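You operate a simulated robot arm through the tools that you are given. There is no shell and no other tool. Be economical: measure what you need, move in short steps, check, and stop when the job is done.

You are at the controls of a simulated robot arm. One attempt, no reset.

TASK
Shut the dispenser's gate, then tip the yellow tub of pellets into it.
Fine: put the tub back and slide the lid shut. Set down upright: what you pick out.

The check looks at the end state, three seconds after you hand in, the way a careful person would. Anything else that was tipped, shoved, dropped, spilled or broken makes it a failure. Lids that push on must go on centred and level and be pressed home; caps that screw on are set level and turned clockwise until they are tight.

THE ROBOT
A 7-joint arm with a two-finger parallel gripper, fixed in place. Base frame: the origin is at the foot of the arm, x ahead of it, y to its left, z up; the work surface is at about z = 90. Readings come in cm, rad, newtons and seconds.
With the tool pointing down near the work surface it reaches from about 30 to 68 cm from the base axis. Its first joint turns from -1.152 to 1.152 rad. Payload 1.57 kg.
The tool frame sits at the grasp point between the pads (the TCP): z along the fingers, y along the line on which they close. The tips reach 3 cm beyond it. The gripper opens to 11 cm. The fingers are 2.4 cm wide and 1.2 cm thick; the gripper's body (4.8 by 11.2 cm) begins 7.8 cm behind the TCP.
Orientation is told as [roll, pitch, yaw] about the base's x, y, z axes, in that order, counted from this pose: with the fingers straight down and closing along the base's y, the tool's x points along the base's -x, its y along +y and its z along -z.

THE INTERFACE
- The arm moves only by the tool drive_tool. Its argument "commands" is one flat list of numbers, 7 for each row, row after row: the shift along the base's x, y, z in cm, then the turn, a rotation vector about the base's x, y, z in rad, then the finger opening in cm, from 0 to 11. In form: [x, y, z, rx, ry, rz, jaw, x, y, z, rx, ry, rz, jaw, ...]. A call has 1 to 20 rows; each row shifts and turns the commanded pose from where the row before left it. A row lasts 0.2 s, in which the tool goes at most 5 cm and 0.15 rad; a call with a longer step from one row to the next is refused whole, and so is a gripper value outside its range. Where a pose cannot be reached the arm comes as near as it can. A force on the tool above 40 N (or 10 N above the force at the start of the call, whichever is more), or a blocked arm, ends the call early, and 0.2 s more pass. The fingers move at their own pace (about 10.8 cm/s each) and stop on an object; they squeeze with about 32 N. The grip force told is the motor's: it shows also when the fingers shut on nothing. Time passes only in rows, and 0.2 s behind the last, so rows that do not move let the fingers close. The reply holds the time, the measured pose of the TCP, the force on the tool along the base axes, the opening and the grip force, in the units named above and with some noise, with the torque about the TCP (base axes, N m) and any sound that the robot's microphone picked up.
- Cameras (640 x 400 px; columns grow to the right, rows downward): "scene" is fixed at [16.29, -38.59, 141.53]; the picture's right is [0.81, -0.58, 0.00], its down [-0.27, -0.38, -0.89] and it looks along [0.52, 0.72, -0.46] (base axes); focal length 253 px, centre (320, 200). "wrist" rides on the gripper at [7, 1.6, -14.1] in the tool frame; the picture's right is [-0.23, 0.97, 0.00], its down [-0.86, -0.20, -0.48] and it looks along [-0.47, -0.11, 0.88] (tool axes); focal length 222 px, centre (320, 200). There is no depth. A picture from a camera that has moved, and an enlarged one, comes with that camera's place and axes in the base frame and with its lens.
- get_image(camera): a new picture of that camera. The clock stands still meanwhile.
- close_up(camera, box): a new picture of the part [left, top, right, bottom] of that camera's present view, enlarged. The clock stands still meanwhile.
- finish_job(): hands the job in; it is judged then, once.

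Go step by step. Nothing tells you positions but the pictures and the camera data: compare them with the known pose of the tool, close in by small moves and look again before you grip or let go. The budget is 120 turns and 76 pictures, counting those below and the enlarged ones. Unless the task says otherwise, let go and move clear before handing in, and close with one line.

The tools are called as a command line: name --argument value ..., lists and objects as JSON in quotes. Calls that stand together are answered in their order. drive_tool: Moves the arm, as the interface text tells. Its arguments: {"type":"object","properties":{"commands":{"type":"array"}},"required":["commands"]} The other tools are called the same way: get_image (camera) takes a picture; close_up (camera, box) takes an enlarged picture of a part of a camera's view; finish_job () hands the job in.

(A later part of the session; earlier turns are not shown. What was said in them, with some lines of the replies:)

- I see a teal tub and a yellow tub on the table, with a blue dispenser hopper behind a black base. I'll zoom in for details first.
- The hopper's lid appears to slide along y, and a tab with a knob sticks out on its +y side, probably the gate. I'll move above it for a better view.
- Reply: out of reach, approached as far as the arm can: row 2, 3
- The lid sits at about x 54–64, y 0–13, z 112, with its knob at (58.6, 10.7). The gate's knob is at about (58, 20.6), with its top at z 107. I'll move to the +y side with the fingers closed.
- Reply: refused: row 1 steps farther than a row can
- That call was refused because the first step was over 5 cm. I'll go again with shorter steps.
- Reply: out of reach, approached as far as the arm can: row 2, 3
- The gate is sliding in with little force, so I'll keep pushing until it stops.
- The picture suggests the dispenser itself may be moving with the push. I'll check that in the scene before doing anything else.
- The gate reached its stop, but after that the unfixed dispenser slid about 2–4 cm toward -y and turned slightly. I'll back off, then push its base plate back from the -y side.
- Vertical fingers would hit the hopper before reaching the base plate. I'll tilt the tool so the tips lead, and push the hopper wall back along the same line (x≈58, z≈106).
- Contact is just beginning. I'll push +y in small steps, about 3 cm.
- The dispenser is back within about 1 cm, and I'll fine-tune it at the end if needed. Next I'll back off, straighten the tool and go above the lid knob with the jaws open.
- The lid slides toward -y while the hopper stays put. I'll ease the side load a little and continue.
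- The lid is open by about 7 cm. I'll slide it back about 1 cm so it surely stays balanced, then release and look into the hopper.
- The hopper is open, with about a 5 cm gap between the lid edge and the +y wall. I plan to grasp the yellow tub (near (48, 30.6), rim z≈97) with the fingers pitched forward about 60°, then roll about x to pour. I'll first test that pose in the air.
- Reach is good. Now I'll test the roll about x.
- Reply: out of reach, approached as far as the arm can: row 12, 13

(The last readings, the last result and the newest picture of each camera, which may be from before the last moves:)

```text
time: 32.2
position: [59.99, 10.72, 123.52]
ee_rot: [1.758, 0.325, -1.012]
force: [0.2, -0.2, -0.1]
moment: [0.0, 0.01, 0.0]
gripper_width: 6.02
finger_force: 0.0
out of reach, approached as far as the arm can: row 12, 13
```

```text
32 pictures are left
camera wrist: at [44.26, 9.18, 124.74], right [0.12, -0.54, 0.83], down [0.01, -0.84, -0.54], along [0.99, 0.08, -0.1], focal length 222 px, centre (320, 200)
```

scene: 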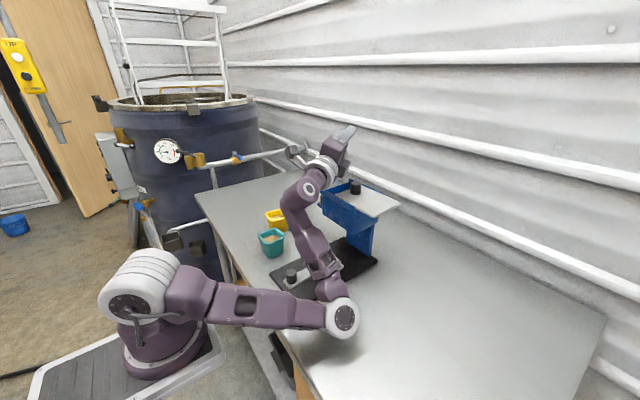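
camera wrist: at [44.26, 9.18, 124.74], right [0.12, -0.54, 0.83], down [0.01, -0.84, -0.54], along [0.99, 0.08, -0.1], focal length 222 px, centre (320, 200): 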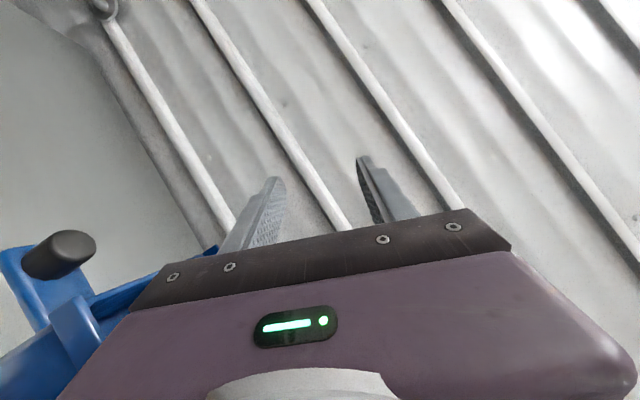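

Rolling about base x swings the elbow low over the tray, which is too risky. I'll reverse it and instead pour by rotating about the finger axis, which only uses the last joint.

drive_tool --commands '[0, 0, 0, -0.15, 0, 0, 6, 0, 0, 0, -0.15, 0, 0, 6, 0, 0, 0, -0.15, 0, 0, 6, 0, 0, 0, -0.15, 0, 0, 6, 0, 0, 0, -0.15, 0, 0, 6, 0, 0, 0, -0.15, 0, 0, 6, 0, 0, 0, -0.15, 0, 0, 6, 0, 0, 0, -0.15, 0, 0, 6, 0, 0, 0, -0.15, 0, 0, 6, 0, 0, 0, -0.15, 0, 0, 6, 0, 0, 0, -0.15, 0, 0, 6]'

get_image --camera "scene"

```text
time: 34.6
position: [59.81, 10.73, 123.51]
ee_rot: [0.552, -0.976, -0.472]
force: [0.4, 0.8, -0.6]
moment: [-0.02, 0.04, 0.02]
gripper_width: 6.0
finger_force: 0.1
```

```text
31 pictures are left
```

scene: 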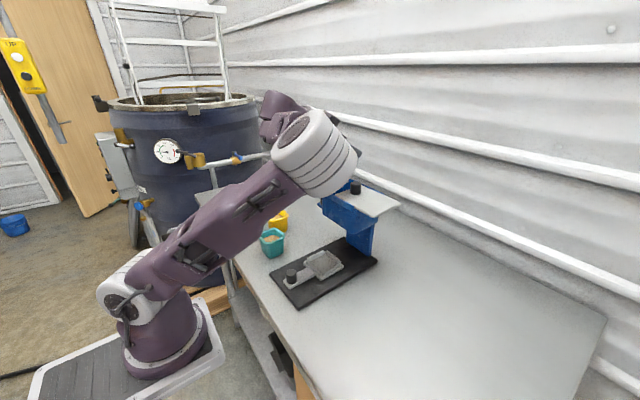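

drive_tool --commands '[0, 0, 0, -0.15, 0, 0, 6, 0, 0, 0, -0.148, 0, 0, 6, 0, 1, 0, 0, -0.13, 0, 6, 0, 1, 0, 0, -0.13, 0, 6]'

get_image --camera "scene"

```text
time: 35.6
position: [59.77, 12.75, 123.65]
ee_rot: [0.006, -1.31, -0.007]
force: [-0.4, 1.6, 0.0]
moment: [0.0, -0.05, -0.03]
gripper_width: 6.01
finger_force: 0.1
```

```text
30 pictures are left
```

scene: 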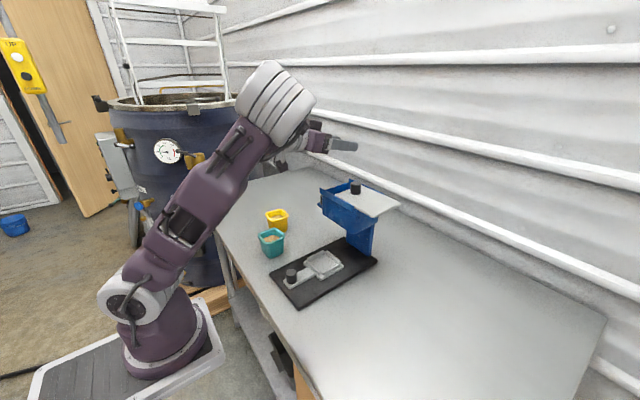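

drive_tool --commands '[0, 0, 0, 0.145, 0, -0.0385, 6, 0, 0, 0, 0.145, 0, -0.0385, 6, 0, 0, 0, 0.145, 0, -0.0385, 6, 0, 0, 0, 0.145, 0, -0.0385, 6, 0, 0, 0, 0.145, 0, -0.0385, 6, 0, 0, 0, 0.145, 0, -0.0385, 6, 0, 0, 0, 0.145, 0, -0.0385, 6, 0, 0, 0, 0.145, 0, -0.0385, 6, 0, 0, 0, 0.145, 0, -0.0385, 6, 0, 0, 0, 0.145, 0, -0.0385, 6, 0, 0, 0, 0.145, 0, -0.0385, 6, 0, 0, 0, 0.145, 0, -0.0385, 6, 0, 0, 0, 0.145, 0, -0.0385, 6, 0, 0, 0, 0.145, 0, -0.0385, 6]'

get_image --camera "scene"

```text
time: 38.6
position: [64.37, 11.08, 124.59]
ee_rot: [1.267, 0.512, -1.716]
force: [-0.2, 0.4, 0.5]
moment: [-0.03, 0.02, 0.0]
gripper_width: 6.0
finger_force: 0.1
out of reach, approached as far as the arm can: row 11, 12, 13, 14
```

```text
29 pictures are left
```

scene: 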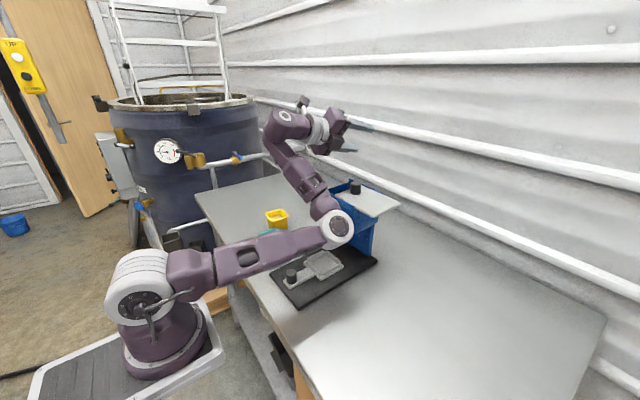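

drive_tool --commands '[0, 0, 0, -0.145, 0, 0.0385, 6, 0, 0, 0, -0.145, 0, 0.0385, 6, 0, 0, 0, -0.145, 0, 0.0385, 6, 0, 0, 0, -0.145, 0, 0.0385, 6, 0, 0, 0, -0.145, 0, 0.0385, 6, 0, 0, 0, -0.145, 0, 0.0385, 6, 0, 0, 0, -0.145, 0, 0.0385, 6, 0, 0, 0, -0.145, 0, 0.0385, 6, -1, 0, 0, -0.145, 0, 0.0385, 6, -1, 0, 0, -0.145, 0, 0.0385, 6]'

```text
time: 40.8
position: [62.48, 10.89, 124.65]
ee_rot: [1.128, -0.924, -1.21]
force: [0.3, -0.8, 0.8]
moment: [-0.01, 0.0, 0.01]
gripper_width: 5.96
finger_force: 0.1
```

drive_tool --commands '[-1, 0, 0, -0.145, 0, 0.0385, 6, -1, 0, 0, -0.145, 0, 0.0385, 6, -1, 0, 0, -0.145, 0, 0.0385, 6, 0, 0, 0, -0.145, 0, 0.0385, 6, 0, 0, 0, -0.145, 0, 0.0385, 6, 0, 0, 0, -0.145, 0, 0.0385, 6, 0, 0, 0, -0.145, 0, 0.0385, 6, 0, 0, 0, -0.145, 0, 0.0385, 6, 0, 0, 0, -0.145, 0, 0.0385, 6, 0, 0, 0, -0.145, 0, 0.0385, 6, 0, 0, 0, -0.145, 0, 0.0385, 6, 0, 0, 0, -0.145, 0, 0.0385, 6]'

get_image --camera "scene"

```text
time: 43.4
position: [59.27, 10.97, 124.63]
ee_rot: [-1.291, -0.357, 1.472]
force: [-0.4, 0.5, 0.6]
moment: [-0.01, -0.04, 0.02]
gripper_width: 5.98
finger_force: 0.0
```

```text
28 pictures are left
```

scene: 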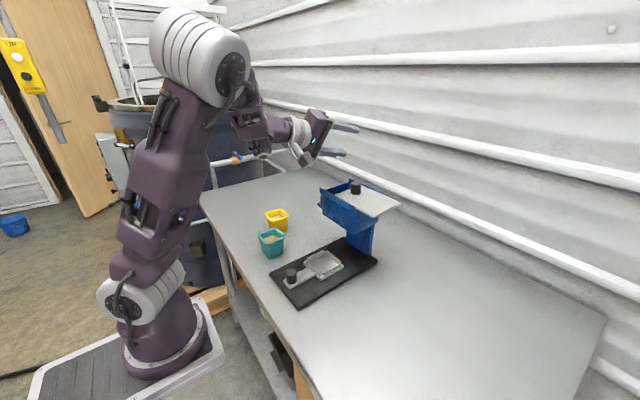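

The negative direction keeps the elbow high. I'll continue to the full tilt.

drive_tool --commands '[0, 0, 0, -0.145, 0, 0.0385, 6, 0, 0, 0, -0.145, 0, 0.0385, 6, 0, 0, 0, -0.145, 0, 0.0385, 6, 0, 0, 0, -0.145, 0, 0.0385, 6, 0, 0, 0, -0.145, 0, 0.0385, 6, 0, 0, 0, -0.145, 0, 0.0385, 6, 0, 0, 0, -0.145, 0, 0.0385, 6]'

get_image --camera "scene"

```text
time: 45.0
position: [59.47, 10.93, 124.74]
ee_rot: [-1.24, 0.654, 1.773]
force: [0.0, 0.3, 1.2]
moment: [0.03, -0.02, -0.05]
gripper_width: 6.0
finger_force: 0.1
```

```text
27 pictures are left
```

scene: 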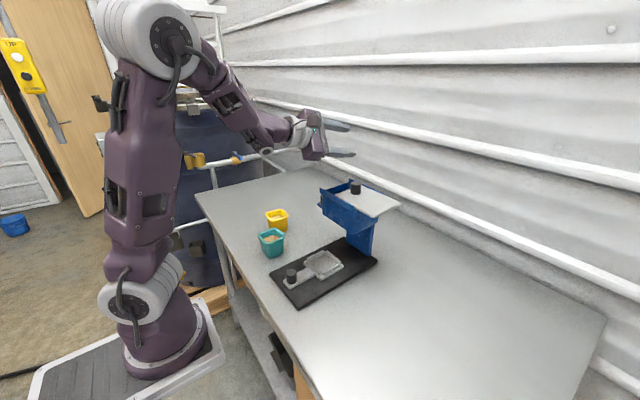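

Full tilt is reachable in this direction with no limits, pouring toward +y. I'll unroll, set the pitch to 60°, open the jaws and go above the yellow tub.

drive_tool --commands '[0, 0, 0, 0.145, 0, -0.0385, 6, 0, 0, 0, 0.145, 0, -0.0385, 6, 0, 0, 0, 0.145, 0, -0.0385, 6, 0, 0, 0, 0.145, 0, -0.0385, 6, 0, 0, 0, 0.145, 0, -0.0385, 6, 0, 0, 0, 0.145, 0, -0.0385, 6, 0, 0, 0, 0.145, 0, -0.0385, 6, 0, 0, 0, 0.145, 0, -0.0385, 6, 0, 0, 0, 0.145, 0, -0.0385, 6, 0, 0, 0, 0.145, 0, -0.0385, 6, 0, 0, 0, 0.145, 0, -0.0385, 6, 0, 0, 0, 0.145, 0, -0.0385, 6, 0, 0, 0, 0.145, 0, -0.0385, 6, 0, 0, 0, 0.145, 0, -0.0385, 6, 0, 0, 0, 0.145, 0, -0.0385, 6, -1, 3, 0, 0, 0.13, 0, 8, -2, 4, 0, 0, 0.13, 0, 9, -2, 4, -2, 0, 0, 0, 9, -2, 4, -2, 0, 0, 0, 9]'

```text
time: 49.0
position: [52.1, 26.08, 120.7]
ee_rot: [0.003, -1.049, -0.007]
force: [-0.8, 0.5, 0.2]
moment: [0.0, 0.05, 0.0]
gripper_width: 9.0
finger_force: 0.0
```

drive_tool --commands '[-2, 2.5, -2, 0, 0, 0.007, 9, -2, 2, -4, 0, 0, 0, 9, -0.1, 0, -4, 0, 0, 0, 9]'

get_image --camera "wrist"

get_image --camera "scene"

```text
time: 49.8
position: [48.26, 30.87, 110.48]
ee_rot: [0.005, -1.05, 0.002]
force: [-0.6, 0.3, 0.9]
moment: [-0.01, 0.01, 0.03]
gripper_width: 9.0
finger_force: 0.1
```

```text
26 pictures are left
camera wrist: at [32.51, 32.39, 111.42], right [0.11, 0.97, 0.2], down [0.01, -0.2, 0.98], along [0.99, -0.1, -0.03], focal length 222 px, centre (320, 200)
```

wrist: 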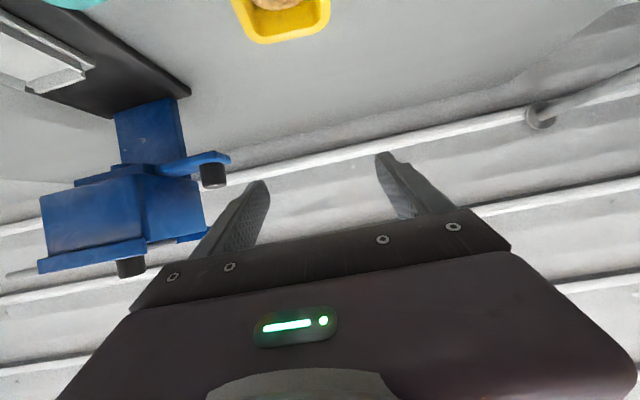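

```text
25 pictures are left
```

scene: 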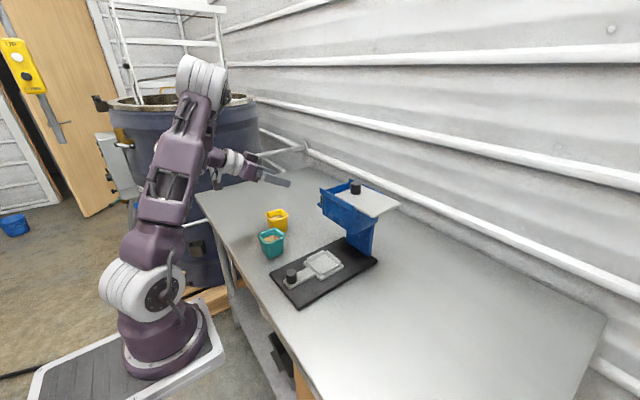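

drive_tool --commands '[-0.2, 0.1, -4, 0, 0, 0, 9, 0, 0, -4, 0, 0, 0, 9]'

close_up --camera "scene" --box '[230, 170, 330, 270]'

get_image --camera "wrist"

```text
time: 50.4
position: [47.93, 31.09, 102.13]
ee_rot: [0.006, -1.049, 0.002]
force: [0.0, 0.3, 0.0]
moment: [-0.01, -0.03, -0.01]
gripper_width: 9.02
finger_force: 0.1
```

```text
4.00 times, centred on (280, 220) of scene
camera zoom: at [16.29, -38.59, 141.53], right [0.81, -0.58, 0.0], down [-0.27, -0.38, -0.89], along [0.52, 0.72, -0.46], focal length 1011 px, centre (480, 120)
```

zoom: 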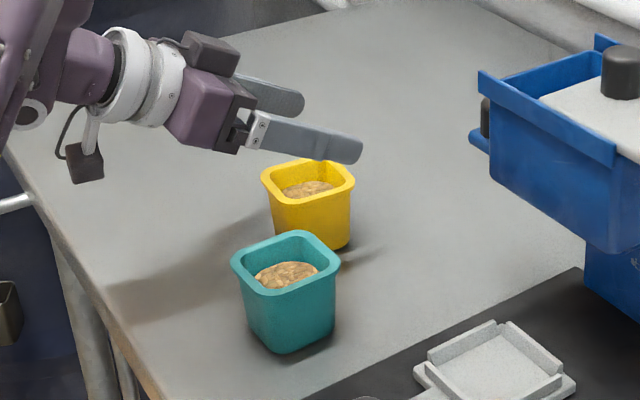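

```text
23 pictures are left
camera wrist: at [32.04, 32.54, 103.05], right [0.11, 0.97, 0.2], down [0.01, -0.2, 0.98], along [0.99, -0.1, -0.03], focal length 222 px, centre (320, 200)
```

wrist: 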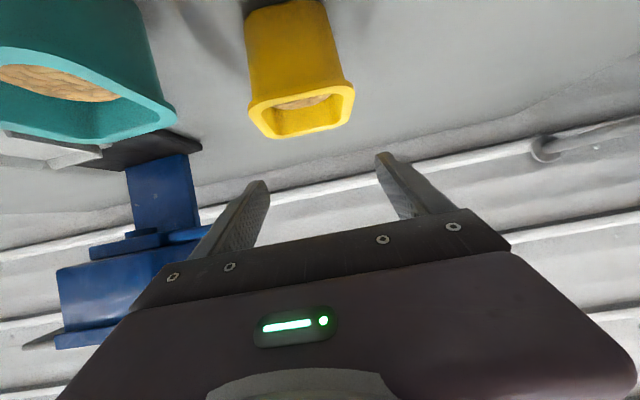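

drive_tool --commands '[0, 0, -2, 0, 0, 0, 8.2, 0, 0, -2.5, 0, 0, 0, 8.2, 0, 0, -2, 0, 0, 0, 8.2, 0, 0, -1, 0, 0, 0, 8.2]'

close_up --camera "scene" --box '[230, 170, 330, 270]'

get_image --camera "wrist"

```text
time: 51.4
position: [47.86, 30.64, 95.01]
ee_rot: [0.005, -1.049, 0.003]
force: [0.3, 0.4, -0.5]
moment: [0.01, 0.01, -0.01]
gripper_width: 8.21
finger_force: 0.1
```

```text
4.00 times, centred on (280, 220) of scene
camera zoom: at [16.29, -38.59, 141.53], right [0.81, -0.58, 0.0], down [-0.27, -0.38, -0.89], along [0.52, 0.72, -0.46], focal length 1011 px, centre (480, 120)
```

zoom: 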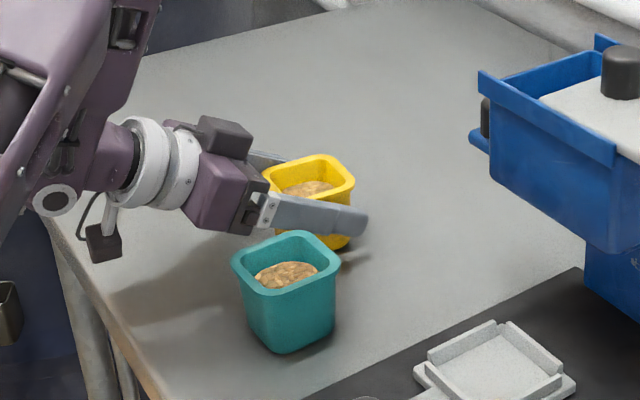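

```text
21 pictures are left
camera wrist: at [32.13, 32.14, 95.95], right [0.11, 0.97, 0.2], down [0.01, -0.2, 0.98], along [0.99, -0.1, -0.03], focal length 222 px, centre (320, 200)
```

wrist: 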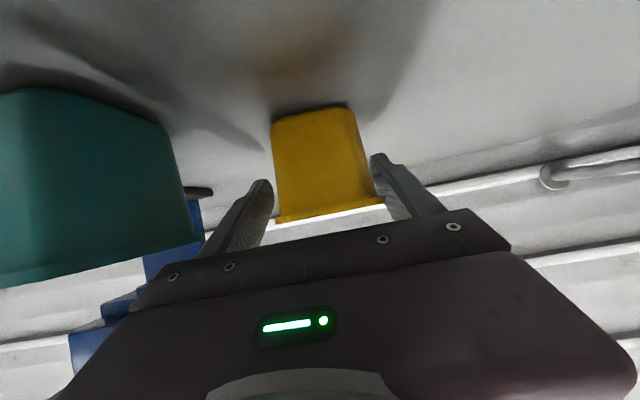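

drive_tool --commands '[0, 0.4, -0.4, 0, 0, 0, 8.2, 0, 0, -0.4, 0, 0, 0, 8.2, 0, 0, 0, 0, 0, 0, 7, 0, 0, 0, 0, 0, 0, 5, 0, 0, 0, 0, 0, 0, 3.5, 0, 0, 0, 0, 0, 0, 3.5]'

get_image --camera "wrist"

```text
time: 52.8
position: [47.94, 30.97, 94.31]
ee_rot: [0.002, -1.049, 0.005]
force: [-1.0, 0.1, 0.5]
moment: [-0.01, 0.03, -0.04]
gripper_width: 6.19
finger_force: 32.2
```

```text
20 pictures are left
camera wrist: at [32.2, 32.51, 95.17], right [0.11, 0.97, 0.2], down [0.01, -0.2, 0.98], along [0.99, -0.1, -0.03], focal length 222 px, centre (320, 200)
```

wrist: 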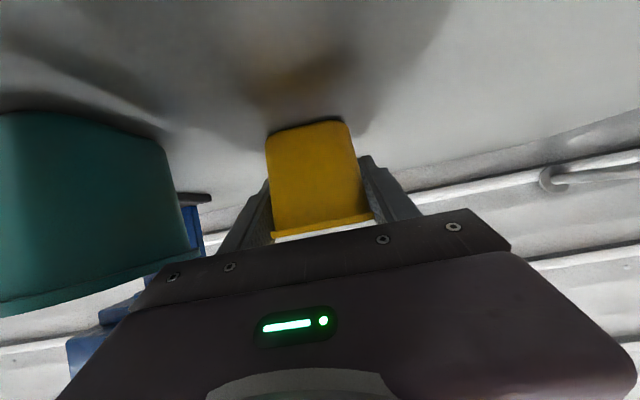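

Gripped at 6.2 cm. I'll lift gently and check.

drive_tool --commands '[0, 0, 1, 0, 0, 0, 3.5, 0, 0, 1.5, 0, 0, 0, 3.5, 0, 0, 2, 0, 0, 0, 3.5, 0, 0, 3, 0, 0, 0, 3.5, 0, 0, 3, 0, 0, 0, 3.5]'

close_up --camera "scene" --box '[230, 150, 330, 250]'

```text
time: 54.0
position: [47.98, 31.21, 104.86]
ee_rot: [0.002, -1.048, 0.006]
force: [0.4, -0.1, -0.5]
moment: [0.01, 0.03, 0.01]
gripper_width: 6.17
finger_force: 32.4
```

```text
4.00 times, centred on (280, 200) of scene
camera zoom: at [16.29, -38.59, 141.53], right [0.81, -0.58, 0.0], down [-0.27, -0.38, -0.89], along [0.52, 0.72, -0.46], focal length 1011 px, centre (480, 200)
```

zoom: 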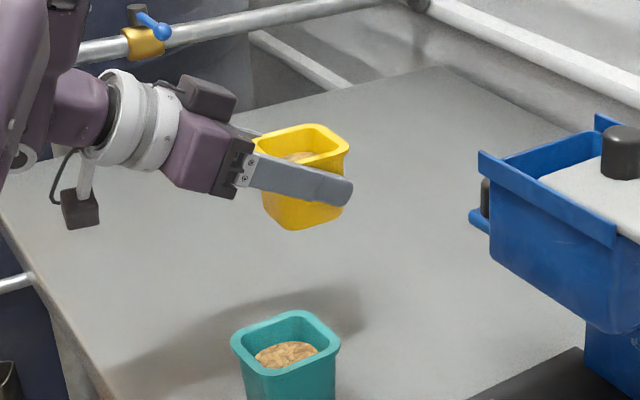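

The tub is level and secure. I'll raise it and carry it over to the hopper.

drive_tool --commands '[0, 0, 2, 0, 0, 0, 3.5, 0, 0, 3, 0, 0, 0, 3.5, 0, 0, 3, 0, 0, 0, 3.5, 0, 0, 3, 0, 0, 0, 3.5, 0.5, -1, 3, 0, 0, 0, 3.5, 1, -2, 3, 0, 0, 0, 3.5, 1.2, -2.5, 0.3, 0, 0, 0, 3.5, 1.2, -2.5, 0, 0, 0, 0, 3.5, 1.2, -2.5, 0, 0, 0, 0, 3.5, 1.2, -2.5, 0, 0, 0, 0, 3.5, 1.2, -2.5, 0, 0, 0, 0, 3.5, 1.2, -2.5, 0, 0, 0, 0, 3.5, 1.1, -2.5, 0, 0, 0, 0, 3.5, 1, -2.3, 0, 0, 0, 0, 3.5, 0.2, -2, 0, 0, 0, 0, 3.5, 0, 0, 0, 0, 0, 0, 3.5]'

close_up --camera "scene" --box '[270, 110, 430, 240]'

```text
time: 57.4
position: [59.0, 6.24, 122.08]
ee_rot: [0.006, -1.048, 0.004]
force: [0.1, -0.1, -1.0]
moment: [0.01, 0.0, 0.04]
gripper_width: 6.19
finger_force: 32.5
```

```text
3.08 times, centred on (350, 175) of scene
camera zoom: at [16.29, -38.59, 141.53], right [0.81, -0.58, 0.0], down [-0.27, -0.38, -0.89], along [0.52, 0.72, -0.46], focal length 778 px, centre (228, 277)
```

zoom: 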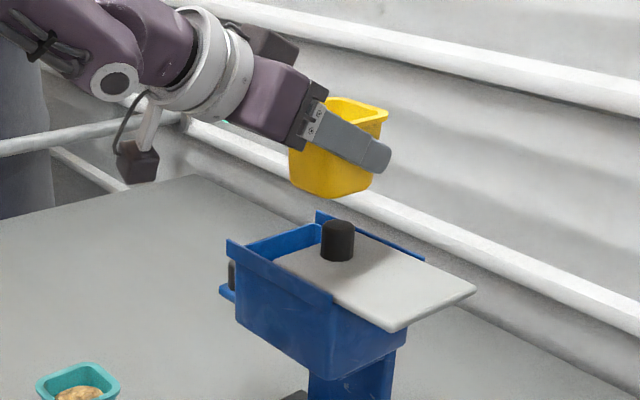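

drive_tool --commands '[0, 0, 0.2, 0, -0.125, 0, 3.5, 0, -0.2, 0.2, 0, -0.125, 0, 3.5, 0, -0.1, 0, -0.0964, 0, 0.02675, 3.5, 0, -0.1, 0, -0.0964, 0, 0.02675, 3.5, 0, -0.1, 0, -0.0964, 0, 0.02675, 3.5, 0, -0.1, 0, -0.0964, 0, 0.02675, 3.5, 0, -0.1, 0, -0.0964, 0, 0.02675, 3.5, 0, -0.1, 0, -0.0964, 0, 0.02675, 3.5, 0, -0.1, 0, -0.0964, 0, 0.02675, 3.5, 0, -0.1, 0, -0.0964, 0, 0.02675, 3.5]'

close_up --camera "scene" --box '[270, 110, 430, 240]'

```text
time: 59.6
position: [59.03, 5.16, 122.51]
ee_rot: [-1.194, -0.734, 1.319]
force: [0.1, 0.4, -1.0]
moment: [0.03, 0.0, 0.02]
gripper_width: 6.16
finger_force: 31.7
```

```text
3.08 times, centred on (350, 175) of scene
camera zoom: at [16.29, -38.59, 141.53], right [0.81, -0.58, 0.0], down [-0.27, -0.38, -0.89], along [0.52, 0.72, -0.46], focal length 778 px, centre (228, 277)
```

zoom: 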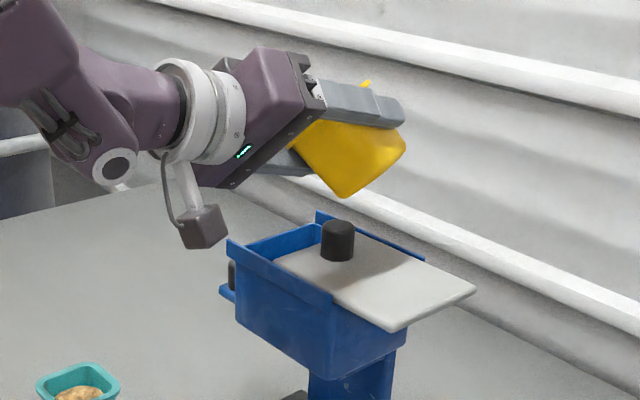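

drive_tool --commands '[0, 0, -0.1, -0.0482, 0, 0.01338, 3.5, 0, 0, -0.1, -0.0482, 0, 0.01338, 3.5, 0, 0, -0.1, -0.0482, 0, 0.01338, 3.5, 0, 0, -0.1, -0.0482, 0, 0.01338, 3.5, 0, 0, -0.1, -0.0482, 0, 0.01338, 3.5, 0, 0, -0.1, -0.0482, 0, 0.01338, 3.5, 0, 0, -0.1, -0.0482, 0, 0.01338, 3.5, 0, 0, -0.1, -0.0482, 0, 0.01338, 3.5, 0, 0, -0.1, -0.0482, 0, 0.01338, 3.5, 0, 0, -0.1, -0.0482, 0, 0.01338, 3.5, 0, 0, -0.1, -0.0482, 0, 0.01338, 3.5, 0, 0, -0.1, -0.0482, 0, 0.01338, 3.5]'

close_up --camera "scene" --box '[270, 110, 430, 240]'

```text
time: 62.2
position: [59.1, 5.08, 121.47]
ee_rot: [-1.29, -0.162, 1.524]
force: [-0.6, -0.1, -0.7]
moment: [0.0, 0.01, 0.0]
gripper_width: 6.17
finger_force: 32.0
```

```text
3.08 times, centred on (350, 175) of scene
camera zoom: at [16.29, -38.59, 141.53], right [0.81, -0.58, 0.0], down [-0.27, -0.38, -0.89], along [0.52, 0.72, -0.46], focal length 778 px, centre (228, 277)
```

zoom: 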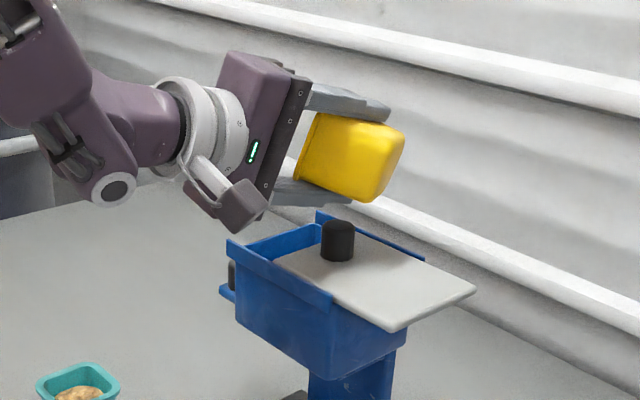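

drive_tool --commands '[0, 0.06, 0, -0.0482, 0, 0.01338, 3.5, 0, 0.06, 0, -0.0482, 0, 0.01338, 3.5, 0, 0.06, 0, -0.0482, 0, 0.01338, 3.5, 0, 0.06, 0, -0.0482, 0, 0.01338, 3.5, 0, 0, 0, 0, 0, 0, 3.5, 0, 0.08, 0, -0.0482, 0, 0.01338, 3.5, 0, 0.08, 0, -0.0482, 0, 0.01338, 3.5, 0, 0, 0, 0, 0, 0, 3.5, 0, 0.08, 0, -0.0482, 0, 0.01338, 3.5, 0, 0.08, 0, -0.0482, 0, 0.01338, 3.5, 0, 0, 0, 0, 0, 0, 3.5]'

close_up --camera "scene" --box '[270, 110, 430, 240]'

```text
time: 64.6
position: [59.07, 5.47, 121.39]
ee_rot: [-1.286, 0.223, 1.634]
force: [-0.3, -0.5, -1.0]
moment: [-0.01, 0.01, -0.02]
gripper_width: 6.13
finger_force: 32.1
```

```text
3.08 times, centred on (350, 175) of scene
camera zoom: at [16.29, -38.59, 141.53], right [0.81, -0.58, 0.0], down [-0.27, -0.38, -0.89], along [0.52, 0.72, -0.46], focal length 778 px, centre (228, 277)
```

zoom: 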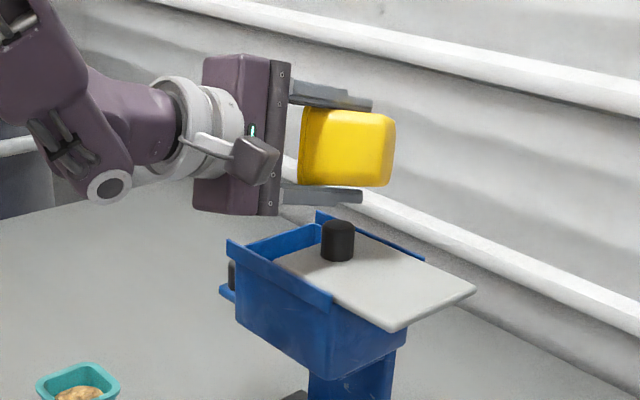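

get_image --camera "wrist"

```text
14 pictures are left
camera wrist: at [45.5, -1.42, 125.12], right [-0.27, 0.0, -0.96], down [-0.46, 0.88, 0.13], along [0.84, 0.48, -0.24], focal length 222 px, centre (320, 200)
```

wrist: 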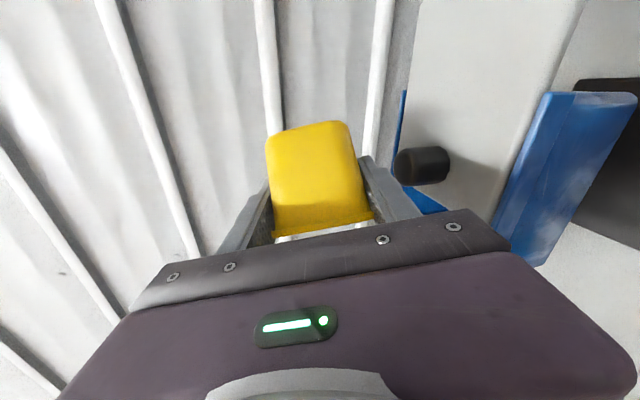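

drive_tool --commands '[0, 0.1, 0, -0.0482, 0, 0.01338, 3.5, 0, 0.1, 0, -0.0482, 0, 0.01338, 3.5, 0, 0.0, 0, 0, 0, 0, 3.5, 0, 0.1, 0, -0.0482, 0, 0.01338, 3.5, 0, 0.1, 0, -0.0482, 0, 0.01338, 3.5, 0, 0, 0, 0, 0, 0, 3.5, 0, 0.1, 0, -0.0482, 0, 0.01338, 3.5, 0, 0.1, 0, -0.0482, 0, 0.01338, 3.5, 0, 0, 0, 0, 0, 0, 3.5, 0, 0.1, 0, -0.0482, 0, 0.01338, 3.5, 0, 0.1, 0, -0.0482, 0, 0.01338, 3.5, 0, 0, 0, 0, 0, 0, 3.5, 0, 0.1, 0, -0.0482, 0, 0.01338, 3.5, 0, 0.1, 0, -0.0482, 0, 0.01338, 3.5, 0, 0, 0, 0, 0, 0, 3.5, 0, 0, 0, 0, 0, 0, 3.5]'

close_up --camera "scene" --box '[270, 110, 430, 240]'

```text
time: 68.0
position: [59.03, 6.68, 121.35]
ee_rot: [-1.205, 0.698, 1.806]
force: [0.2, 0.5, -0.6]
moment: [0.01, 0.0, -0.02]
gripper_width: 6.18
finger_force: 31.7
```

```text
3.08 times, centred on (350, 175) of scene
camera zoom: at [16.29, -38.59, 141.53], right [0.81, -0.58, 0.0], down [-0.27, -0.38, -0.89], along [0.52, 0.72, -0.46], focal length 778 px, centre (228, 277)
```

zoom: 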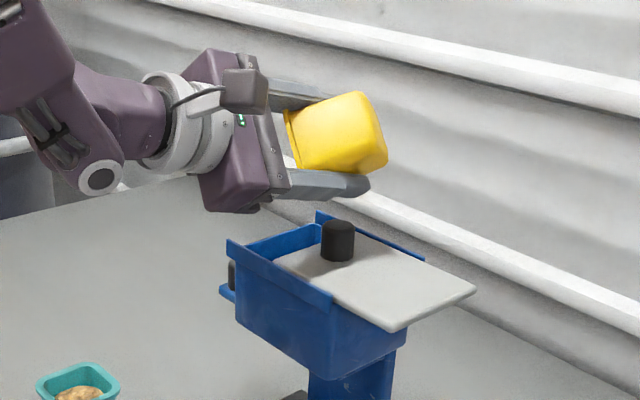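

No spill is visible. I'll tilt further to empty the tub fully.

drive_tool --commands '[0, 0.1, 0, -0.0482, 0, 0.01338, 3.5, 0, 0.1, 0, -0.0482, 0, 0.01338, 3.5, 0, 0.1, 0, -0.0482, 0, 0.01338, 3.5, 0, 0.1, 0, -0.0482, 0, 0.01338, 3.5, 0, 0, 0, 0, 0, 0, 3.5, 0, 0.1, 0, -0.0482, 0, 0.01338, 3.5, 0, 0.1, 0, -0.0482, 0, 0.01338, 3.5, 0, 0, 0, -0.0482, 0, 0.01338, 3.5, 0, 0, 0, -0.0482, 0, 0.01338, 3.5, 0, 0, 0, 0, 0, 0, 3.5, 0, 0, 0, 0, 0, 0, 3.5, 0, 0, 0, 0, 0, 0, 3.5, 0, 0, 0, 0, 0, 0, 3.5]'

get_image --camera "scene"

```text
time: 70.8
position: [59.09, 7.31, 121.36]
ee_rot: [-0.984, 1.059, 2.09]
force: [-0.3, 0.0, 0.2]
moment: [0.02, 0.01, 0.0]
gripper_width: 6.14
finger_force: 31.4
```

```text
12 pictures are left
```

scene: 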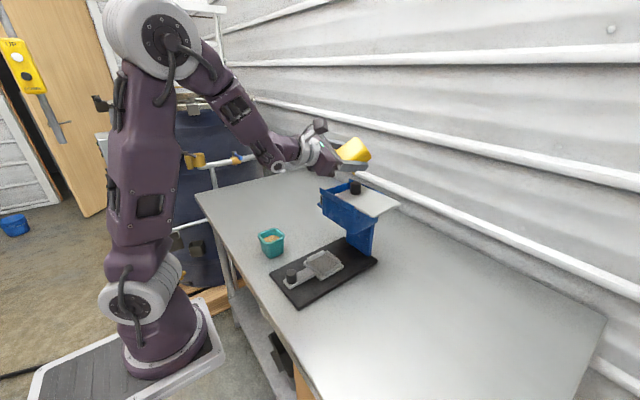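

The pour looks complete. I'll rotate the tub back upright.

drive_tool --commands '[0, 0, 0.1, 0.1446, 0, -0.04012, 3.5, 0, 0, 0.1, 0.1446, 0, -0.04012, 3.5, 0, 0, 0.1, 0.1446, 0, -0.04012, 3.5, 0, 0, 0.1, 0.1446, 0, -0.04012, 3.5, 0, 0, 0.1, 0.1446, 0, -0.04012, 3.5, 0, 0, 0.1, 0.1446, 0, -0.04012, 3.5, 0, 0, 0.1, 0.1446, 0, -0.04012, 3.5, 0, 0, 0.1, 0.1446, 0, -0.04012, 3.5, 0, 0, 0.1, 0.1446, 0, -0.04012, 3.5, 0, 0, 0.1, 0.1446, 0, -0.04012, 3.5, 0, 0, 0.1, 0.1446, 0, -0.04012, 3.5, 0, 0, 0.1, 0.1446, 0, -0.04012, 3.5, 0, 0, 0, 0.1446, 0, -0.04012, 3.5, 0, 0, 0, 0.1446, 0, -0.04012, 3.5, 0, 0, 0, 0.1446, 0, -0.04012, 3.5, 0, 0, 0, 0.1446, 0, -0.04012, 3.5, 0, 0, 0, 0.1446, 0, -0.04012, 3.5, 0, 0, 0, 0.1446, 0, -0.04012, 3.5, 0, 0, 0, 0, 0.125, 0, 3.5, 0, 0, 0, 0, 0.125, 0, 3.5]'

```text
time: 75.0
position: [59.18, 7.32, 122.48]
ee_rot: [0.003, -1.049, 0.004]
force: [0.3, -0.2, 0.6]
moment: [0.0, -0.03, 0.04]
gripper_width: 6.12
finger_force: 32.2
```

drive_tool --commands '[-0.2, 3, 0, 0, 0, 0, 3.5, -1, 3.5, 0, 0, 0, 0, 3.5, -2, 3.5, 0, 0, 0, 0, 3.5, -2, 3.5, 0, 0, 0, 0, 3.5, -2, 3.5, 0, 0, 0, 0, 3.5, -2, 3.5, 0, 0, 0, 0, 3.5, -2, 3.15, -0.5, 0, 0, 0, 3.5, 0, 0, -4, 0, 0, 0, 3.5, 0, 0, -4, 0, 0, 0, 3.5, 0, 0, -4, 0, 0, 0, 3.5, 0, 0, -3.5, 0, 0, 0, 3.5, 0, 0, -3, 0, 0, 0, 3.5, 0, 0, -2, 0, 0, 0, 3.5]'

close_up --camera "scene" --box '[230, 160, 390, 270]'

```text
time: 77.8
position: [47.65, 30.96, 101.47]
ee_rot: [0.002, -1.051, 0.002]
force: [-0.9, 0.3, -0.4]
moment: [0.02, -0.04, 0.02]
gripper_width: 6.11
finger_force: 32.2
```

```text
3.64 times, centred on (310, 215) of scene
camera zoom: at [16.29, -38.59, 141.53], right [0.81, -0.58, 0.0], down [-0.27, -0.38, -0.89], along [0.52, 0.72, -0.46], focal length 919 px, centre (356, 146)
```

zoom: 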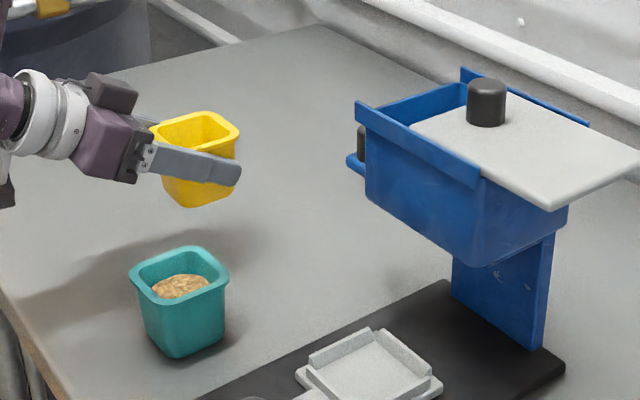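

The tub is empty and there are no spills. I'll lower it back to its spot.

drive_tool --commands '[0.3, 0, -2.5, 0, 0, 0, 3.5, 0, 0, -2, 0, 0, 0, 3.5, 0, 0, -1.2, 0, 0, 0, 3.5, 0, 0, -0.6, 0, 0, 0, 3.5, 0, 0, -0.3, 0, 0, 0, 3.5, 0, 0, -0.2, 0, 0, 0, 3.5]'

```text
time: 79.2
position: [48.33, 30.9, 94.71]
ee_rot: [0.004, -1.05, 0.006]
force: [0.8, -0.2, -0.5]
moment: [0.03, 0.01, -0.02]
gripper_width: 6.09
finger_force: 32.3
```

drive_tool --commands '[-0.2, 0, -0.2, 0, 0, 0, 3.5, 0, 0, -0.15, 0, 0, 0, 3.5, 0, 0, 0, 0, 0, 0, 3.5]'

close_up --camera "scene" --box '[240, 180, 320, 260]'

```text
time: 80.0
position: [48.1, 30.84, 94.45]
ee_rot: [0.002, -1.051, 0.004]
force: [-0.1, -0.1, -0.2]
moment: [-0.03, -0.01, 0.03]
gripper_width: 6.09
finger_force: 31.8
```

```text
5.00 times, centred on (280, 220) of scene
camera zoom: at [16.29, -38.59, 141.53], right [0.81, -0.58, 0.0], down [-0.27, -0.38, -0.89], along [0.52, 0.72, -0.46], focal length 1264 px, centre (520, 100)
```

zoom: 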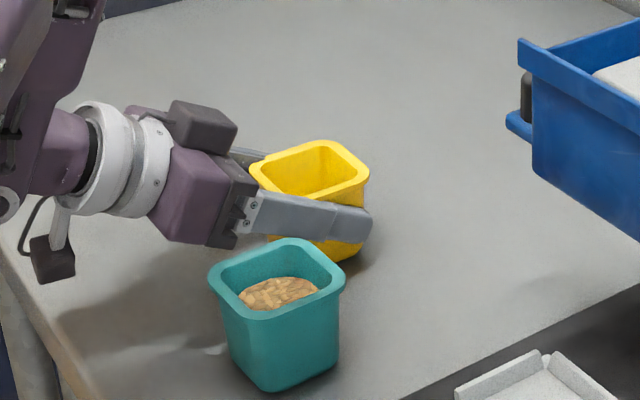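

drive_tool --commands '[0, 0, -0.1, 0, 0, 0, 3.5, 0, 0, -0.1, 0, 0, 0, 3.5]'

```text
time: 80.6
position: [48.07, 31.09, 94.29]
ee_rot: [0.002, -1.053, 0.005]
force: [0.3, -2.0, 4.0]
moment: [-0.15, 0.14, 0.01]
gripper_width: 6.09
finger_force: 32.3
```

Touchdown, at about 4 N. I'll release, lift away and straighten the tool.

drive_tool --commands '[0, 0, 0, 0, 0, 0, 6.6, 0, 0, 0, 0, 0, 0, 8, 0, 0, 0, 0, 0, 0, 8.2, 0, 0, 1.5, 0, 0, 0, 8.2, 0, 0, 2.5, 0, 0, 0, 8.2, 0, 0, 3, 0, 0, 0, 8.2, 0, 0, 4, 0, 0, 0, 8.2, 0, 0, 4, 0, 0.15, 0, 8, 0, 0, 4, 0, 0.15, 0, 6, 0, 0, 4, 0, 0.15, 0, 6, 0, 0, 4, 0, 0.15, 0, 6, 0, 0, 0, 0, 0.15, 0, 6, 0, 0, 0, 0, 0.15, 0, 6, 0, 0, 0, 0, 0.15, 0, 6]'

close_up --camera "scene" --box '[240, 160, 400, 310]'

```text
time: 83.6
position: [47.93, 31.16, 121.19]
ee_rot: [0.006, 0.003, 0.004]
force: [-0.8, -0.6, 0.4]
moment: [0.01, 0.0, 0.0]
gripper_width: 6.01
finger_force: 0.0
```

```text
2.67 times, centred on (320, 235) of scene
camera zoom: at [16.29, -38.59, 141.53], right [0.81, -0.58, 0.0], down [-0.27, -0.38, -0.89], along [0.52, 0.72, -0.46], focal length 674 px, centre (320, 107)
```

zoom: 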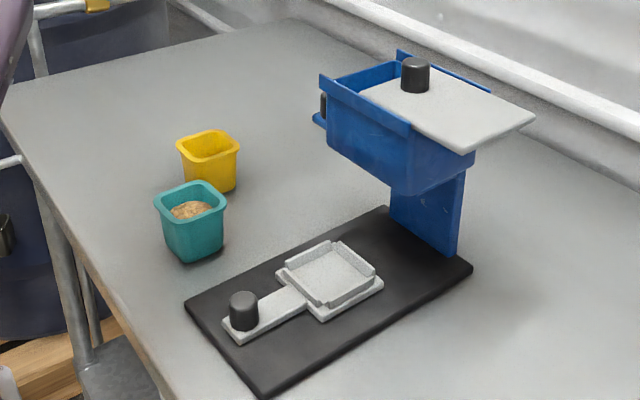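

The tub is upright in its place. Next I'll go above the lid knob to slide the lid shut.

drive_tool --commands '[0, -4, 0, 0, 0, 0, 6, 0, -4, 0, 0, 0, 0, 6, 1, -4, 0, 0, 0, 0, 6, 1, -4, 0, 0, 0, 0, 6, 1.5, -4, 0, 0, 0, 0, 6, 1.5, -4, 0, 0, 0, 0, 6, 1.5, -2.8, 0, 0, 0, 0, 6, 1.5, 0, -1.5, 0, 0, 0, 6, 1.2, 0, -1.2, 0, 0, 0, 6, 1.2, 0, -1, 0, 0, 0, 6]'

get_image --camera "wrist"

```text
time: 85.8
position: [58.36, 4.09, 117.48]
ee_rot: [0.006, -0.002, 0.004]
force: [0.0, 0.6, 0.0]
moment: [0.03, -0.02, 0.0]
gripper_width: 6.0
finger_force: 0.1
```

```text
8 pictures are left
camera wrist: at [51.42, 5.68, 131.46], right [0.22, 0.97, 0.01], down [0.85, -0.2, 0.48], along [0.47, -0.1, -0.88], focal length 222 px, centre (320, 200)
```

wrist: 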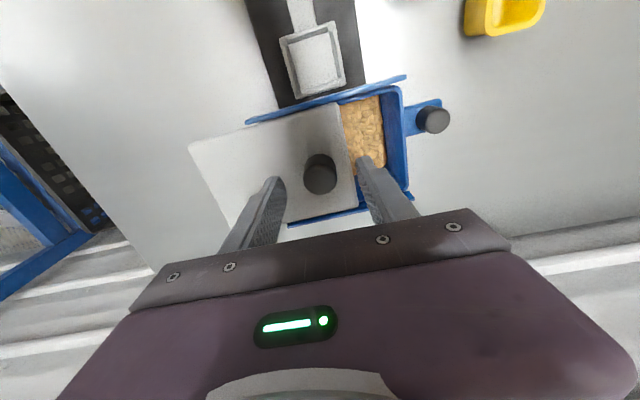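

The pellets are in the hopper and the knob is centred between the fingers. I'll lower and grip it.

drive_tool --commands '[0, 0.15, -1, 0, 0, 0, 6, 0, 0, -0.7, 0, 0, 0, 6, 0, 0, 0, 0, 0, 0, 4, 0, 0, 0, 0, 0, 0, 2, 0, 0, 0, 0, 0, 0, 1, 0, 0, 0, 0, 0, 0, 1]'

```text
time: 87.2
position: [58.51, 4.27, 115.77]
ee_rot: [0.005, -0.003, 0.002]
force: [2.7, -0.7, -0.5]
moment: [-0.63, -0.21, -0.01]
gripper_width: 2.72
finger_force: 32.1
```

drive_tool --commands '[0, 0.5, 0, 0, 0, 0, 1, 0, 0.5, 0, 0, 0, 0, 1, 0, 0.5, 0, 0, 0, 0, 1, 0, 0.5, 0, 0, 0, 0, 1]'

```text
time: 88.2
position: [58.39, 6.09, 115.85]
ee_rot: [0.007, -0.003, 0.001]
force: [8.8, -0.2, 4.1]
moment: [-0.59, -0.54, -0.03]
gripper_width: 2.73
finger_force: 32.4
```

drive_tool --commands '[0.08, 0.5, 0.05, 0, 0, 0, 1, 0, 0.5, 0, 0, 0, 0, 1, 0, 0.5, 0, 0, 0, 0, 1, 0, 0.5, 0, 0, 0, 0, 1]'

```text
time: 89.2
position: [58.44, 8.21, 115.74]
ee_rot: [0.007, 0.001, 0.001]
force: [-4.6, -1.5, -0.7]
moment: [-0.2, 0.14, 0.03]
gripper_width: 2.72
finger_force: 31.9
```

drive_tool --commands '[0, 0.5, 0, 0, 0, 0, 1, 0, 0.5, 0, 0, 0, 0, 1, 0, 0.4, 0, 0, 0, 0, 1, 0, 0.3, 0, 0, 0, 0, 1]'

close_up --camera "scene" --box '[240, 160, 400, 310]'

```text
time: 90.2
position: [58.65, 9.88, 115.84]
ee_rot: [0.007, -0.002, 0.002]
force: [-2.1, -1.9, -0.5]
moment: [-0.74, -0.15, -0.17]
gripper_width: 2.74
finger_force: 32.0
```

```text
2.67 times, centred on (320, 235) of scene
camera zoom: at [16.31, -38.59, 141.53], right [0.81, -0.58, 0.0], down [-0.27, -0.38, -0.89], along [0.52, 0.72, -0.46], focal length 674 px, centre (320, 107)
```

zoom: 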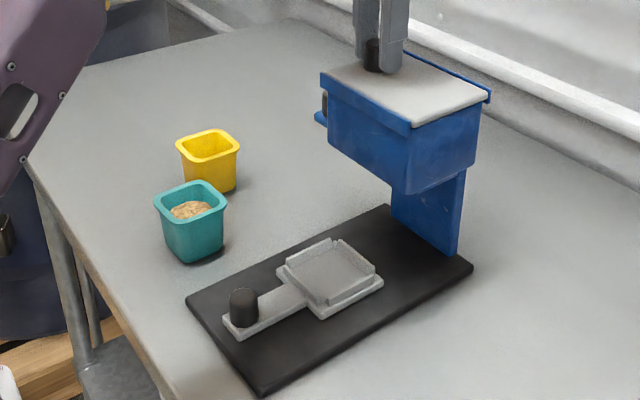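

drive_tool --commands '[0, 0.3, 0, 0, 0, 0, 1, 0, 0.3, 0, 0, 0, 0, 1, 0, 0.2, 0, 0, 0, 0, 1]'

```text
time: 91.0
position: [58.61, 10.87, 115.73]
ee_rot: [0.005, -0.002, 0.002]
force: [0.3, -4.0, 0.2]
moment: [-0.67, -0.27, 0.12]
gripper_width: 2.73
finger_force: 32.1
```

drive_tool --commands '[0, 0.2, 0, 0, 0, 0, 1, 0, 0, 0, 0, 0, 0, 1]'

close_up --camera "scene" --box '[240, 160, 400, 310]'

```text
time: 91.6
position: [58.54, 10.94, 115.76]
ee_rot: [0.006, -0.001, 0.001]
force: [-0.2, -5.0, -0.6]
moment: [-0.7, 0.01, 0.0]
gripper_width: 2.74
finger_force: 32.2
```

```text
2.67 times, centred on (320, 235) of scene
camera zoom: at [16.3, -38.6, 141.53], right [0.81, -0.58, 0.0], down [-0.27, -0.38, -0.89], along [0.52, 0.72, -0.46], focal length 674 px, centre (320, 107)
```

zoom: 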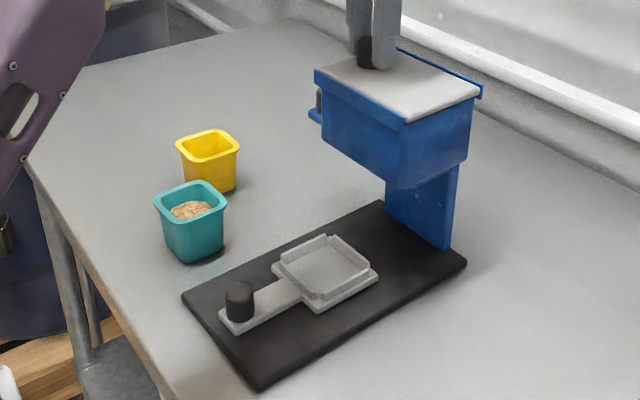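

The lid is at its stop and the dispenser is back where it started. I'll release and move clear.

drive_tool --commands '[0, -0.05, 0, 0, 0, 0, 2.9, 0, 0, 0, 0, 0, 0, 4.5, 0, 0, 0, 0, 0, 0, 6, 0, 0, 2, 0, 0, 0, 6, -1, 0, 3, 0, 0, 0, 6, -3, 0, 3, 0, 0, 0, 6, -4, 0, 2, 0, 0, 0, 6]'

close_up --camera "wrist" --box '[240, 100, 440, 240]'

close_up --camera "scene" --box '[240, 160, 400, 310]'

```text
time: 93.2
position: [50.54, 10.99, 125.75]
ee_rot: [0.006, -0.001, 0.001]
force: [-0.6, -0.5, 0.3]
moment: [-0.02, -0.02, -0.01]
gripper_width: 5.99
finger_force: 0.0
```

```text
2.86 times, centred on (340, 170) of wrist
camera zoom: at [43.54, 12.53, 139.83], right [0.23, 0.97, 0.01], down [0.85, -0.2, 0.48], along [0.47, -0.1, -0.88], focal length 635 px, centre (263, 286)
```

zoom: 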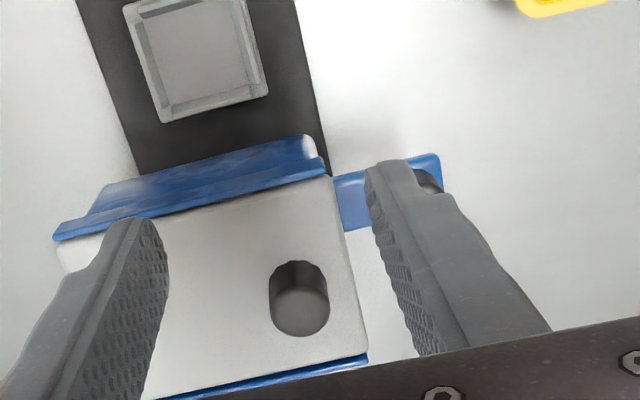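

```text
2.67 times, centred on (320, 235) of scene
camera zoom: at [16.29, -38.59, 141.53], right [0.81, -0.58, 0.0], down [-0.27, -0.38, -0.89], along [0.52, 0.72, -0.46], focal length 674 px, centre (320, 107)
```

zoom: 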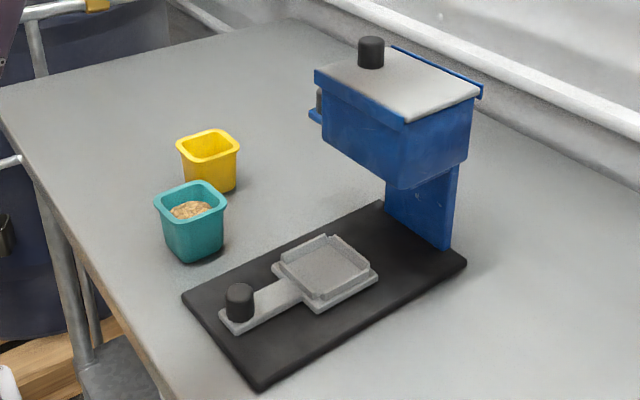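

The lid and gate are both shut, the yellow tub is empty and upright in its place, and nothing is spilled. I'll hand in.

finish_job

```text
The job is handed in.
```

The gate is shut, the pellets are in the dispenser, the yellow tub is back upright within about half a centimetre of its spot, and the lid is slid shut; pushing the gate shut slid the dispenser 2–4 cm, and I pushed it back to within about half a centimetre.
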